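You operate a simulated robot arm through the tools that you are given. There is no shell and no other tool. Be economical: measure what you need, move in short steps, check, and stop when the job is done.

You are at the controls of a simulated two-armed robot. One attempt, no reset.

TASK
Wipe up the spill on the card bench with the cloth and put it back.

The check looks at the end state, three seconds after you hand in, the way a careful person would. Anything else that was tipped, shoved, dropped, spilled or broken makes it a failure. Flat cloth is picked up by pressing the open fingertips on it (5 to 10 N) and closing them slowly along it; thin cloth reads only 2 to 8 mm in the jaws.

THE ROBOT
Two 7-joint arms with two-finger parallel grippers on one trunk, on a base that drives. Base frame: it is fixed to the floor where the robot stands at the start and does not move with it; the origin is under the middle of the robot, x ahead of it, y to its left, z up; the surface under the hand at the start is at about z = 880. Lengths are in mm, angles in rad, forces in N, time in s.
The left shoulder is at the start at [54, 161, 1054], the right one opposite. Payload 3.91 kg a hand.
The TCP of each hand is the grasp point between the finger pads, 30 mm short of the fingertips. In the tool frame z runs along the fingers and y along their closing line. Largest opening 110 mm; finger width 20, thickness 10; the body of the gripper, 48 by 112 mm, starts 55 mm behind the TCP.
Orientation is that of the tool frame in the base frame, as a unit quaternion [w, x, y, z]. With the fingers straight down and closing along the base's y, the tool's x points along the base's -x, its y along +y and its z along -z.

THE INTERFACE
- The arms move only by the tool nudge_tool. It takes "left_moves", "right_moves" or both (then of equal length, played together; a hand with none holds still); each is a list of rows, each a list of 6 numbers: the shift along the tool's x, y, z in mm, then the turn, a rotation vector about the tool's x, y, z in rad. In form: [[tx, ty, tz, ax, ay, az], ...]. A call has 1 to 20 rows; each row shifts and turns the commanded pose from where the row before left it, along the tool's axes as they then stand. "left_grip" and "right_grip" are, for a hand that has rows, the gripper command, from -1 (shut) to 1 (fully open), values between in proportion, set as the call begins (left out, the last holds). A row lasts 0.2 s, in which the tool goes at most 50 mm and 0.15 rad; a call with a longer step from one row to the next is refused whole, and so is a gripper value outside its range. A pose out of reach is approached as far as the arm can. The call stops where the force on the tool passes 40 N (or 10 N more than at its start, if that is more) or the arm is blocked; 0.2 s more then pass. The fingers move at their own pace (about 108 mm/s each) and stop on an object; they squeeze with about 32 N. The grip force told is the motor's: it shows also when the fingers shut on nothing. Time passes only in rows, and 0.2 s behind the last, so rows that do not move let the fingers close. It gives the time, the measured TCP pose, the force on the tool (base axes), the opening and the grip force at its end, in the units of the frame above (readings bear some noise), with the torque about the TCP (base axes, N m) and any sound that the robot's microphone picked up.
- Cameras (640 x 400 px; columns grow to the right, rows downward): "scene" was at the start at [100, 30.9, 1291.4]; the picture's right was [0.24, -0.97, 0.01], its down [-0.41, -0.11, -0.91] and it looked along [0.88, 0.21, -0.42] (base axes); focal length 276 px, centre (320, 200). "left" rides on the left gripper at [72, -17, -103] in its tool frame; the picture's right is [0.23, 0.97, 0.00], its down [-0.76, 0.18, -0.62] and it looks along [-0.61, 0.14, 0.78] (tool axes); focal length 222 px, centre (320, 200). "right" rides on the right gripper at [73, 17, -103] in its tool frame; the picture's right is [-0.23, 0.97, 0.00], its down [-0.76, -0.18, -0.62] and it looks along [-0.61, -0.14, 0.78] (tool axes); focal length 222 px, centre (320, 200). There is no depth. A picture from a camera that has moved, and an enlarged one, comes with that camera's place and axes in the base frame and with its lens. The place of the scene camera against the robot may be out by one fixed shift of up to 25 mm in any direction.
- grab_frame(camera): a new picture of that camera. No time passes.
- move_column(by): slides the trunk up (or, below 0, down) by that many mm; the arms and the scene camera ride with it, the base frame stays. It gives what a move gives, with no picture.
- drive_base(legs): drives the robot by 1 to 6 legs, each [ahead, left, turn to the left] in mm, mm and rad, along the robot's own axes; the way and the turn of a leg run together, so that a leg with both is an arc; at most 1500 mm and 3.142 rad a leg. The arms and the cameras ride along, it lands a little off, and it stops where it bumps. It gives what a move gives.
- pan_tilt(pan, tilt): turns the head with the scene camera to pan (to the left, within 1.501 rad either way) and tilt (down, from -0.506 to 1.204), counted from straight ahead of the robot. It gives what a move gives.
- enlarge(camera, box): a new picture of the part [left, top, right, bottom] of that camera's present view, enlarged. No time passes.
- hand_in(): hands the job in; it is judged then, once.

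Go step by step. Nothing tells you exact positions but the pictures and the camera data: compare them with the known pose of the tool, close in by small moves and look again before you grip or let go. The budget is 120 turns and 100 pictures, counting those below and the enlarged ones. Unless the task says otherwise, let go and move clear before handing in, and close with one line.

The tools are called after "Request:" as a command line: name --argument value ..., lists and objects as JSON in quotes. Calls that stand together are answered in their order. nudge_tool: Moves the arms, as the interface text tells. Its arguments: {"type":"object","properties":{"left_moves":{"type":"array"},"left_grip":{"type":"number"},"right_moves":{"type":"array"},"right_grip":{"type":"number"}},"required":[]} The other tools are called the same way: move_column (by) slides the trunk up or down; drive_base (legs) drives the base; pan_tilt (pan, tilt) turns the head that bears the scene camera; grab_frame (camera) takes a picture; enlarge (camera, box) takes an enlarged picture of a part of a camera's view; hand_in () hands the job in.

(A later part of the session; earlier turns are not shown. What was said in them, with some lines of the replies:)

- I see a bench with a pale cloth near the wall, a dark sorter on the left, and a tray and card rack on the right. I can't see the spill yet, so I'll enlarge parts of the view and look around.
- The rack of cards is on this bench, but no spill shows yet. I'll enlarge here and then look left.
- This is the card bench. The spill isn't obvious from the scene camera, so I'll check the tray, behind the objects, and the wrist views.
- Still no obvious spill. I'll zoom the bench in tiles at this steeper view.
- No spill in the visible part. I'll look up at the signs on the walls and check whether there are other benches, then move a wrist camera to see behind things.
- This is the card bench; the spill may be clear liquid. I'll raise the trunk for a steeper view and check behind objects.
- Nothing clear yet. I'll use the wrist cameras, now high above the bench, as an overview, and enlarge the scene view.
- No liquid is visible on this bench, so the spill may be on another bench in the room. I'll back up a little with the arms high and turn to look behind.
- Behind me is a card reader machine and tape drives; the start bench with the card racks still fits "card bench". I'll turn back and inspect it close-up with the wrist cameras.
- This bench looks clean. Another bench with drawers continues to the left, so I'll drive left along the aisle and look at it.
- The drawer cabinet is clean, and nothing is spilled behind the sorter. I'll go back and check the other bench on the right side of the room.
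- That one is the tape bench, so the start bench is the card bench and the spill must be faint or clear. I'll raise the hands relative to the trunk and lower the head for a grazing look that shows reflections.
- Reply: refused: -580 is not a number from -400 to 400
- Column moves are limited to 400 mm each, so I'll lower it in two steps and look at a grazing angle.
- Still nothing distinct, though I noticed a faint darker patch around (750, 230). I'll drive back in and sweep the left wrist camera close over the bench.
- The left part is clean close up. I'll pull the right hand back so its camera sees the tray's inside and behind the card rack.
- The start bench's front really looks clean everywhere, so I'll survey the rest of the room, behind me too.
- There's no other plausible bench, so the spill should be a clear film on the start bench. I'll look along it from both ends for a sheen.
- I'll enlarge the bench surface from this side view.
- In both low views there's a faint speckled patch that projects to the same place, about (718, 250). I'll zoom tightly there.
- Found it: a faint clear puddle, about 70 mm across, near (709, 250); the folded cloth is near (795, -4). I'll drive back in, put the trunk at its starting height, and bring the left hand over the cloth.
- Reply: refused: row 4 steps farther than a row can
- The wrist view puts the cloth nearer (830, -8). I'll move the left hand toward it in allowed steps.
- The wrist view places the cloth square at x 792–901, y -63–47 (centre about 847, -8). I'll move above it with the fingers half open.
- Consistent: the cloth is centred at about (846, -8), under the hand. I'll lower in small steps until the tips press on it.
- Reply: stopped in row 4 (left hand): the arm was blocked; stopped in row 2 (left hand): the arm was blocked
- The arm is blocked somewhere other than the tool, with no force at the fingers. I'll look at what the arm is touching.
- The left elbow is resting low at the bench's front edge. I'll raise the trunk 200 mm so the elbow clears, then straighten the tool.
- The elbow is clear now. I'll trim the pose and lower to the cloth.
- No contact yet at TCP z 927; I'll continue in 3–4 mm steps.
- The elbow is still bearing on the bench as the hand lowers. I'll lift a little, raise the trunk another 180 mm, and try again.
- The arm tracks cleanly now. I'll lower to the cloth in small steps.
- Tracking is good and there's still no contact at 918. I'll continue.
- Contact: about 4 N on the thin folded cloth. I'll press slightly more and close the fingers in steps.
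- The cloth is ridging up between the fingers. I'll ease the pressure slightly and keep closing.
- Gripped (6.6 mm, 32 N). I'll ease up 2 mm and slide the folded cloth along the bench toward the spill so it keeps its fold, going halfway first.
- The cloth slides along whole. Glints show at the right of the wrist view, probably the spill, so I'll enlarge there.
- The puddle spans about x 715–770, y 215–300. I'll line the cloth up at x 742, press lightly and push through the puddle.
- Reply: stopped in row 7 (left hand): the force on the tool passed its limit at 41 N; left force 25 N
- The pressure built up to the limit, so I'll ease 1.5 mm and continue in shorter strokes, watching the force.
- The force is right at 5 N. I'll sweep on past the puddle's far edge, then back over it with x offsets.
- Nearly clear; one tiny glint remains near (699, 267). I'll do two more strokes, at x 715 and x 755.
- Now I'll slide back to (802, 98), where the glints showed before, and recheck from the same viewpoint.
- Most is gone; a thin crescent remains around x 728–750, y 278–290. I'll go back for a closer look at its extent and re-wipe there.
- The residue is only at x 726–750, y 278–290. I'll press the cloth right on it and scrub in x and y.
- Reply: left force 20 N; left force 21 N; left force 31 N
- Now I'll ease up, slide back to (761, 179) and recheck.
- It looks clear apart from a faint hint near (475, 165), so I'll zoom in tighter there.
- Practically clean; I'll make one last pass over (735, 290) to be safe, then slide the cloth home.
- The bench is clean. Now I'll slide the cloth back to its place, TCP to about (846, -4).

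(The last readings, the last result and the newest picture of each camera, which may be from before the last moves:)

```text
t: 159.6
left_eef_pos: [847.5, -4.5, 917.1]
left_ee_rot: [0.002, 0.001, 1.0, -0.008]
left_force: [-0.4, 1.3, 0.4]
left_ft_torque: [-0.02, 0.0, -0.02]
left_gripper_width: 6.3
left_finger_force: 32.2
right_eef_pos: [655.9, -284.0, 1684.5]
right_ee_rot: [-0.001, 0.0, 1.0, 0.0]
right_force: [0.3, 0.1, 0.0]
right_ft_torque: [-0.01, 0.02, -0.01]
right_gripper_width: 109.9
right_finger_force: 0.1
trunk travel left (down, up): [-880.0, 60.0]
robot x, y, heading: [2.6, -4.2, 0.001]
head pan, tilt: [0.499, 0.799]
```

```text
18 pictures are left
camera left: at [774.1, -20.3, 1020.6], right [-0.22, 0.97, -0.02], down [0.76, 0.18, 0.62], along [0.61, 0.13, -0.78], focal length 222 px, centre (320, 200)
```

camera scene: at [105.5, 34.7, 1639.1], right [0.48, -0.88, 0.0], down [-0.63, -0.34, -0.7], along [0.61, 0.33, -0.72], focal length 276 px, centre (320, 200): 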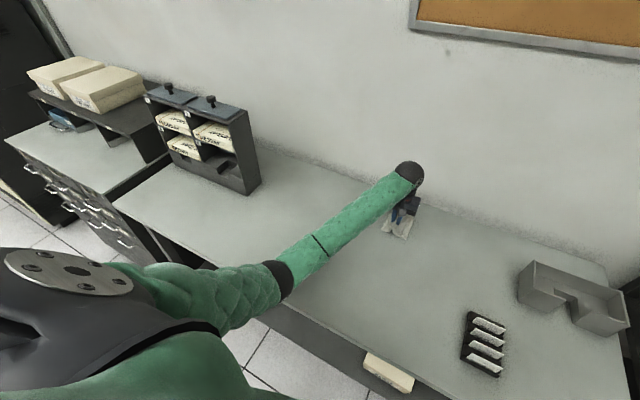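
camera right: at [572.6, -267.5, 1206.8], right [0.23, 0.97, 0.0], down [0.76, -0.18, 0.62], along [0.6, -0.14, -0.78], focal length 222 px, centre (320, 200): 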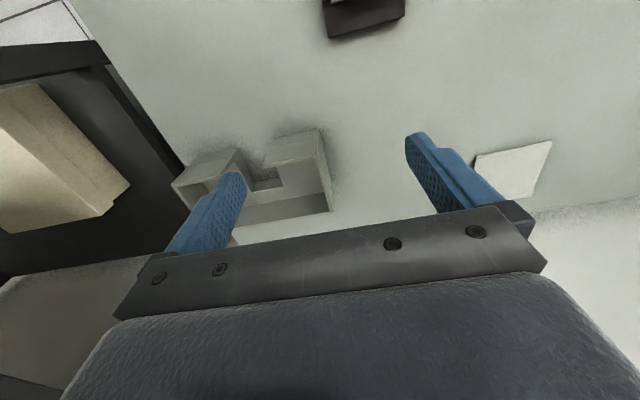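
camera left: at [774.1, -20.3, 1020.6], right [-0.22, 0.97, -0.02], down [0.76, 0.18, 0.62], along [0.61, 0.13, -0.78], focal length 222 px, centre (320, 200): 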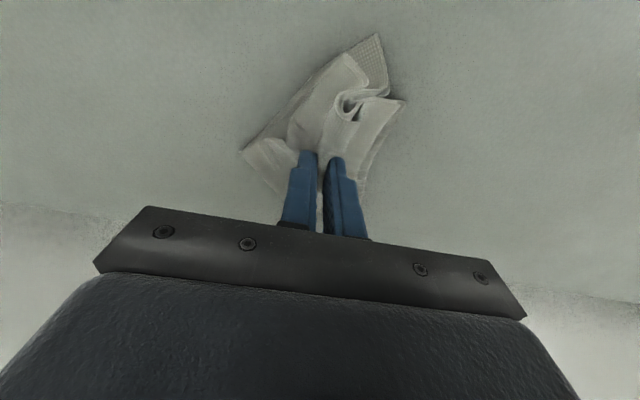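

The cloth is home but its bottom layer has twisted from the dragging. I'll lift it slightly so it can relax, and look.

Request:
nudge_tool --left_moves '[[0, 0, -10, 0, 0, 0], [0, 0, -10, 0, 0, 0], [0, 0, -10, 0, 0, 0], [0, 0, -10, 0, 0, 0], [0, 0, 0, 0, 0, 0], [0, 0, 0, 0, 0, 0]]'

Request:
grab_frame --camera "left"

Request:
enlarge --camera "scene" --box '[350, 150, 510, 250]'

```text
t: 161.0
left_eef_pos: [846.5, -3.6, 957.0]
left_ee_rot: [0.002, 0.003, 1.0, -0.008]
left_force: [0.5, -0.9, -0.3]
left_ft_torque: [-0.04, 0.01, -0.01]
left_gripper_width: 6.3
left_finger_force: 32.0
right_eef_pos: [656.5, -283.3, 1682.8]
right_ee_rot: [-0.002, 0.0, 1.0, 0.0]
right_force: [-0.6, 0.3, -0.5]
right_ft_torque: [-0.05, 0.0, 0.0]
right_gripper_width: 110.1
right_finger_force: 0.0
trunk travel left (down, up): [-880.0, 60.0]
robot x, y, heading: [-2.7, -2.4, 0.003]
head pan, tilt: [0.499, 0.799]
```

```text
17 pictures are left
camera left: at [772.8, -19.5, 1060.2], right [-0.22, 0.97, -0.02], down [0.76, 0.18, 0.62], along [0.61, 0.13, -0.78], focal length 222 px, centre (320, 200)
```

left: 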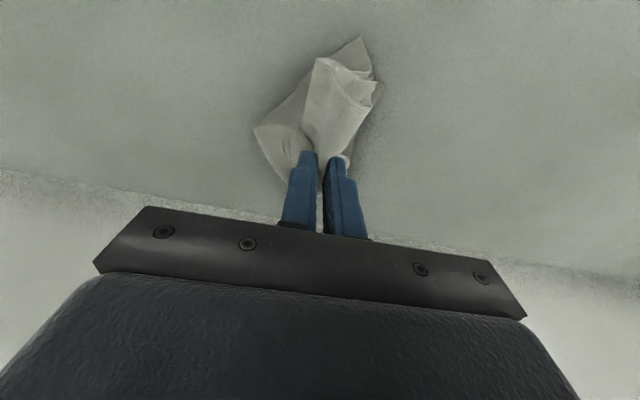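

```text
4.00 times, centred on (430, 200) of scene
camera zoom: at [105.5, 34.7, 1639.2], right [0.48, -0.88, 0.0], down [-0.63, -0.34, -0.7], along [0.61, 0.33, -0.72], focal length 1103 px, centre (-120, 200)
```

zoom: 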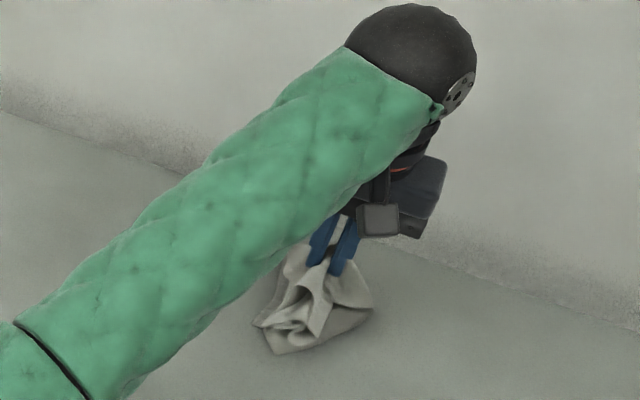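

It drapes but doesn't come apart. I'll lower it, press lightly, and open slowly so the fingers spread it flat.

Request:
nudge_tool --left_moves '[[0, 0, 10, 0, 0, 0], [0, 0, 10, 0, 0, 0], [0, 0, 10, 0, 0, 0], [0, 0, 10, 0, 0, 0], [0, 0, 2.5, 0, 0, 0], [0, 0, 0, 0, 0, 0]]'

Request:
nudge_tool --left_moves '[[0, 0, 1, 0, 0, 0], [0, 0, 0, 0, 0, 0]]' --left_grip -0.8

Request:
nudge_tool --left_moves '[[0, 0, 0, 0, 0, 0], [0, 0, 0, 0, 0, 0]]' --left_grip -0.55

Request:
grab_frame --camera "left"

```text
t: 162.4
left_eef_pos: [846.9, -3.8, 914.8]
left_ee_rot: [0.001, 0.003, 1.0, -0.007]
left_force: [-0.3, 0.7, 1.7]
left_ft_torque: [0.02, 0.0, 0.0]
left_gripper_width: 6.6
left_finger_force: 32.0
right_eef_pos: [656.2, -284.6, 1684.0]
right_ee_rot: [-0.001, 0.001, 1.0, 0.001]
right_force: [-0.2, 0.2, 0.1]
right_ft_torque: [0.01, 0.03, 0.03]
right_gripper_width: 109.9
right_finger_force: 0.1
trunk travel left (down, up): [-880.0, 60.0]
robot x, y, heading: [1.8, -2.5, 0.0]
head pan, tilt: [0.499, 0.799]
```

```text
t: 163.0
left_eef_pos: [846.5, -4.9, 913.7]
left_ee_rot: [0.002, 0.001, 1.0, -0.008]
left_force: [0.4, 0.1, 3.3]
left_ft_torque: [0.02, 0.01, 0.03]
left_gripper_width: 10.9
left_finger_force: 0.1
right_eef_pos: [656.4, -285.6, 1684.2]
right_ee_rot: [-0.001, 0.0, 1.0, 0.001]
right_force: [0.6, 0.0, 0.2]
right_ft_torque: [-0.01, 0.01, 0.01]
right_gripper_width: 109.9
right_finger_force: 0.0
trunk travel left (down, up): [-880.0, 60.0]
robot x, y, heading: [0.0, -7.2, -0.001]
head pan, tilt: [0.499, 0.799]
```

```text
t: 163.6
left_eef_pos: [845.9, -4.7, 914.3]
left_ee_rot: [0.002, 0.003, 1.0, -0.007]
left_force: [-0.3, -0.3, 1.3]
left_ft_torque: [-0.02, -0.02, 0.01]
left_gripper_width: 24.7
left_finger_force: 0.0
right_eef_pos: [657.4, -285.1, 1683.4]
right_ee_rot: [-0.001, 0.0, 1.0, 0.0]
right_force: [-0.9, 0.4, 0.0]
right_ft_torque: [0.01, 0.01, 0.01]
right_gripper_width: 109.9
right_finger_force: 0.1
trunk travel left (down, up): [-880.0, 60.0]
robot x, y, heading: [1.3, -0.1, 0.001]
head pan, tilt: [0.499, 0.799]
```

```text
15 pictures are left
camera left: at [773.3, -20.0, 1016.5], right [-0.22, 0.97, -0.02], down [0.76, 0.18, 0.62], along [0.61, 0.13, -0.78], focal length 222 px, centre (320, 200)
```

left: 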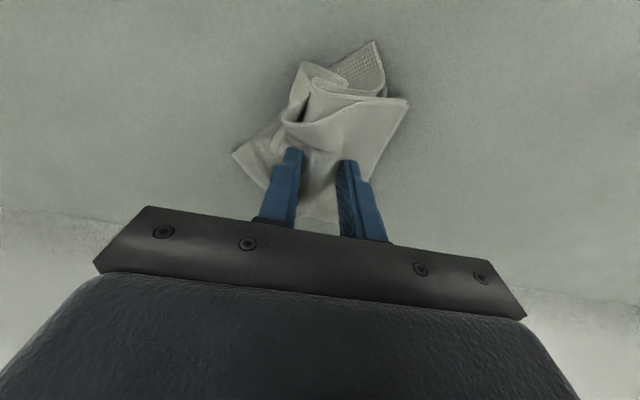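

The cloth is coming loose. I'll press a bit more and open further to spread it.

Request:
nudge_tool --left_moves '[[0, 0, 1, 0, 0, 0], [0, 0, 0, 0, 0, 0]]' --left_grip -0.4

Request:
nudge_tool --left_moves '[[0, 0, 0.3, 0, 0, 0], [0, 0, 0, 0, 0, 0]]' --left_grip -0.2

Request:
nudge_tool --left_moves '[[0, 0, 0, 0, 0, 0], [0, 0, 0, 0, 0, 0]]' --left_grip 0.1

Request:
nudge_tool --left_moves '[[0, 0, -10, 0, 0, 0], [0, 0, -20, 0, 0, 0], [0, 0, -30, 0, 0, 0], [0, 0, -30, 0, 0, 0], [0, 0, 0, 0, 0, 0]]'

Request:
grab_frame --camera "left"

```text
t: 164.2
left_eef_pos: [847.6, -4.4, 912.6]
left_ee_rot: [0.001, 0.002, 1.0, -0.008]
left_force: [0.4, -0.2, 3.0]
left_ft_torque: [0.0, 0.03, 0.02]
left_gripper_width: 32.4
left_finger_force: 0.1
right_eef_pos: [656.8, -283.7, 1683.9]
right_ee_rot: [0.001, 0.001, 1.0, 0.0]
right_force: [0.0, -0.4, -0.3]
right_ft_torque: [0.0, 0.02, -0.01]
right_gripper_width: 109.7
right_finger_force: 0.0
trunk travel left (down, up): [-880.0, 60.0]
robot x, y, heading: [1.1, -7.6, -0.001]
head pan, tilt: [0.499, 0.799]
```

```text
t: 164.8
left_eef_pos: [846.0, -4.6, 913.4]
left_ee_rot: [0.003, 0.003, 1.0, -0.008]
left_force: [1.1, -1.2, 6.4]
left_ft_torque: [0.12, -0.03, -0.04]
left_gripper_width: 43.1
left_finger_force: 0.1
right_eef_pos: [656.8, -285.1, 1683.5]
right_ee_rot: [-0.001, 0.0, 1.0, 0.001]
right_force: [-0.8, 0.9, -1.4]
right_ft_torque: [-0.01, -0.01, 0.03]
right_gripper_width: 110.1
right_finger_force: 0.1
trunk travel left (down, up): [-880.0, 60.0]
robot x, y, heading: [-1.5, 0.8, 0.004]
head pan, tilt: [0.499, 0.799]
```

```text
t: 165.4
left_eef_pos: [846.7, -4.2, 912.6]
left_ee_rot: [0.002, 0.002, 1.0, -0.008]
left_force: [0.0, -2.9, 6.9]
left_ft_torque: [0.08, -0.06, 0.02]
left_gripper_width: 58.6
left_finger_force: 0.1
right_eef_pos: [657.7, -285.1, 1683.3]
right_ee_rot: [-0.001, 0.001, 1.0, 0.001]
right_force: [0.0, 0.7, 0.8]
right_ft_torque: [-0.02, 0.02, -0.01]
right_gripper_width: 110.3
right_finger_force: 0.0
trunk travel left (down, up): [-880.0, 60.0]
robot x, y, heading: [1.2, -6.2, 0.001]
head pan, tilt: [0.499, 0.799]
```

```text
t: 166.6
left_eef_pos: [847.5, -4.4, 1002.4]
left_ee_rot: [0.002, 0.003, 1.0, -0.008]
left_force: [-0.6, -0.1, -1.0]
left_ft_torque: [-0.01, -0.03, 0.01]
left_gripper_width: 60.7
left_finger_force: 0.1
right_eef_pos: [656.1, -285.9, 1683.7]
right_ee_rot: [-0.002, -0.001, 1.0, 0.001]
right_force: [0.0, 0.5, 0.3]
right_ft_torque: [0.0, 0.04, 0.01]
right_gripper_width: 110.1
right_finger_force: 0.0
trunk travel left (down, up): [-880.0, 60.0]
robot x, y, heading: [-1.8, -3.5, 0.002]
head pan, tilt: [0.499, 0.799]
```

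```text
14 pictures are left
camera left: at [774.5, -19.1, 1105.5], right [-0.22, 0.97, -0.02], down [0.76, 0.18, 0.62], along [0.61, 0.13, -0.78], focal length 222 px, centre (320, 200)
```

left: 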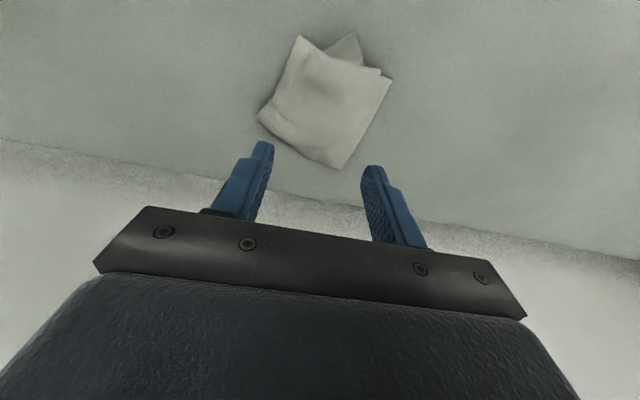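

The cloth has settled flat at its old place, about 10 mm off centre. I'll raise the hand clear and take one more look at the spill site from the glint viewpoint.

Request:
nudge_tool --left_moves '[[10, 20, -25, 0, 0, 0], [10, 20, -10, 0, 0, 0], [10, 20, 0, 0, 0, 0], [10, 20, 0, 0, 0, 0], [10, 20, 0, 0, 0, 0], [10, 20, 0, 0, 0, 0], [0, 0, 40, 0, 0, 0], [0, 0, 20, 0, 0, 0], [0, 0, 0, 0, 0, 0]]'

Request:
grab_frame --camera "left"

Request:
enlarge --camera "left" --box '[320, 0, 640, 200]'

```text
t: 168.6
left_eef_pos: [786.7, 117.0, 976.1]
left_ee_rot: [0.001, 0.002, 1.0, -0.008]
left_force: [-0.2, 0.0, 0.2]
left_ft_torque: [0.01, -0.01, 0.01]
left_gripper_width: 60.5
left_finger_force: 0.0
right_eef_pos: [655.2, -285.0, 1683.9]
right_ee_rot: [-0.001, -0.001, 1.0, 0.001]
right_force: [-0.5, -0.1, 0.2]
right_ft_torque: [0.01, 0.0, 0.01]
right_gripper_width: 110.1
right_finger_force: 0.0
trunk travel left (down, up): [-880.0, 60.0]
robot x, y, heading: [-2.4, -5.1, 0.002]
head pan, tilt: [0.499, 0.799]
```

```text
13 pictures are left
camera left: at [713.8, 101.2, 1079.5], right [-0.22, 0.97, -0.02], down [0.76, 0.18, 0.62], along [0.61, 0.13, -0.78], focal length 222 px, centre (320, 200)
```

left: 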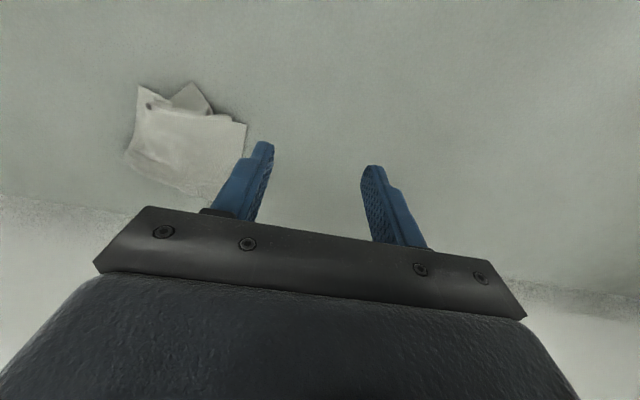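

```text
2.00 times, centred on (480, 100) of left
camera zoom: at [713.8, 101.2, 1079.5], right [-0.22, 0.97, -0.02], down [0.76, 0.18, 0.62], along [0.61, 0.13, -0.78], focal length 444 px, centre (0, 400)
```

zoom: 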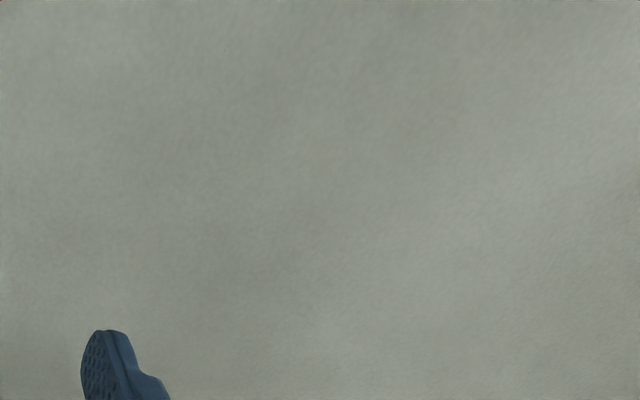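

The spill site is clean. I'll raise the hand well clear and take a final scene picture.

Request:
nudge_tool --left_moves '[[0, 0, -40, 0, 0, 0], [0, 0, -40, 0, 0, 0], [10, 20, -40, 0, 0, 0], [15, 30, -30, 0, 0, 0], [15, 30, -30, 0, 0, 0], [15, 30, -30, 0, 0, 0], [15, 30, -30, 0, 0, 0], [15, 30, -30, 0, 0, 0], [0, 0, 0, 0, 0, 0]]'

Request:
pan_tilt --pan 0.0 --tilt 0.8

Request:
grab_frame --camera "scene"

Request:
enlarge --camera "scene" --box '[200, 130, 440, 280]'

```text
t: 170.6
left_eef_pos: [701.7, 290.7, 1241.6]
left_ee_rot: [0.002, 0.003, 1.0, -0.008]
left_force: [0.3, 0.3, 0.3]
left_ft_torque: [0.02, 0.03, 0.01]
left_gripper_width: 60.9
left_finger_force: 0.1
right_eef_pos: [656.5, -284.8, 1683.2]
right_ee_rot: [-0.002, 0.0, 1.0, 0.001]
right_force: [0.3, -0.8, -0.5]
right_ft_torque: [-0.01, 0.0, 0.02]
right_gripper_width: 110.0
right_finger_force: 0.1
trunk travel left (down, up): [-880.0, 60.0]
robot x, y, heading: [-2.8, -4.2, 0.001]
head pan, tilt: [0.499, 0.799]
```

```text
t: 171.5
left_eef_pos: [701.2, 290.8, 1242.0]
left_ee_rot: [0.003, 0.002, 1.0, -0.008]
left_force: [0.2, 0.1, 0.1]
left_ft_torque: [0.0, 0.02, -0.03]
left_gripper_width: 60.4
left_finger_force: 0.1
right_eef_pos: [655.8, -284.6, 1683.4]
right_ee_rot: [-0.001, 0.001, 1.0, 0.001]
right_force: [-0.7, 0.0, -0.6]
right_ft_torque: [0.02, 0.0, 0.03]
right_gripper_width: 110.0
right_finger_force: 0.0
trunk travel left (down, up): [-880.0, 60.0]
robot x, y, heading: [0.8, -3.1, 0.001]
head pan, tilt: [0.0, 0.799]
```

```text
11 pictures are left
camera scene: at [114.8, -3.1, 1639.2], right [0.0, -1.0, 0.0], down [-0.72, 0.0, -0.7], along [0.7, 0.0, -0.72], focal length 276 px, centre (320, 200)
```

scene: 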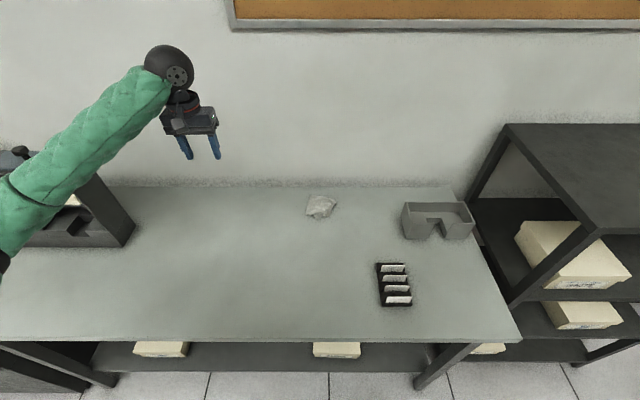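

```text
2.67 times, centred on (320, 205) of scene
camera zoom: at [114.8, -3.1, 1639.2], right [0.0, -1.0, 0.0], down [-0.72, 0.0, -0.7], along [0.7, 0.0, -0.72], focal length 736 px, centre (320, 187)
```

zoom: 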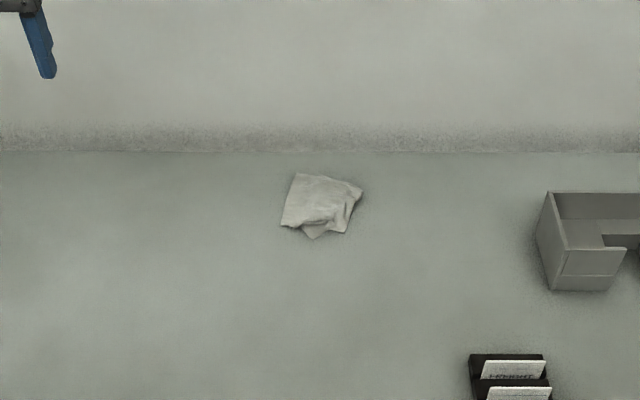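

The spill is gone, the cloth lies back at its old place, the other items look untouched, and both hands are clear. I'll hand in.

Request:
hand_in

```text
The job is handed in.
```

I wiped up the spill on the card bench and put the cloth back within about 10–20 mm of where it was. It is slightly turned and rumpled, with one layer out of line. My last close-up of the spill site showed no residue, nothing else on the bench looks moved, and both hands are clear.
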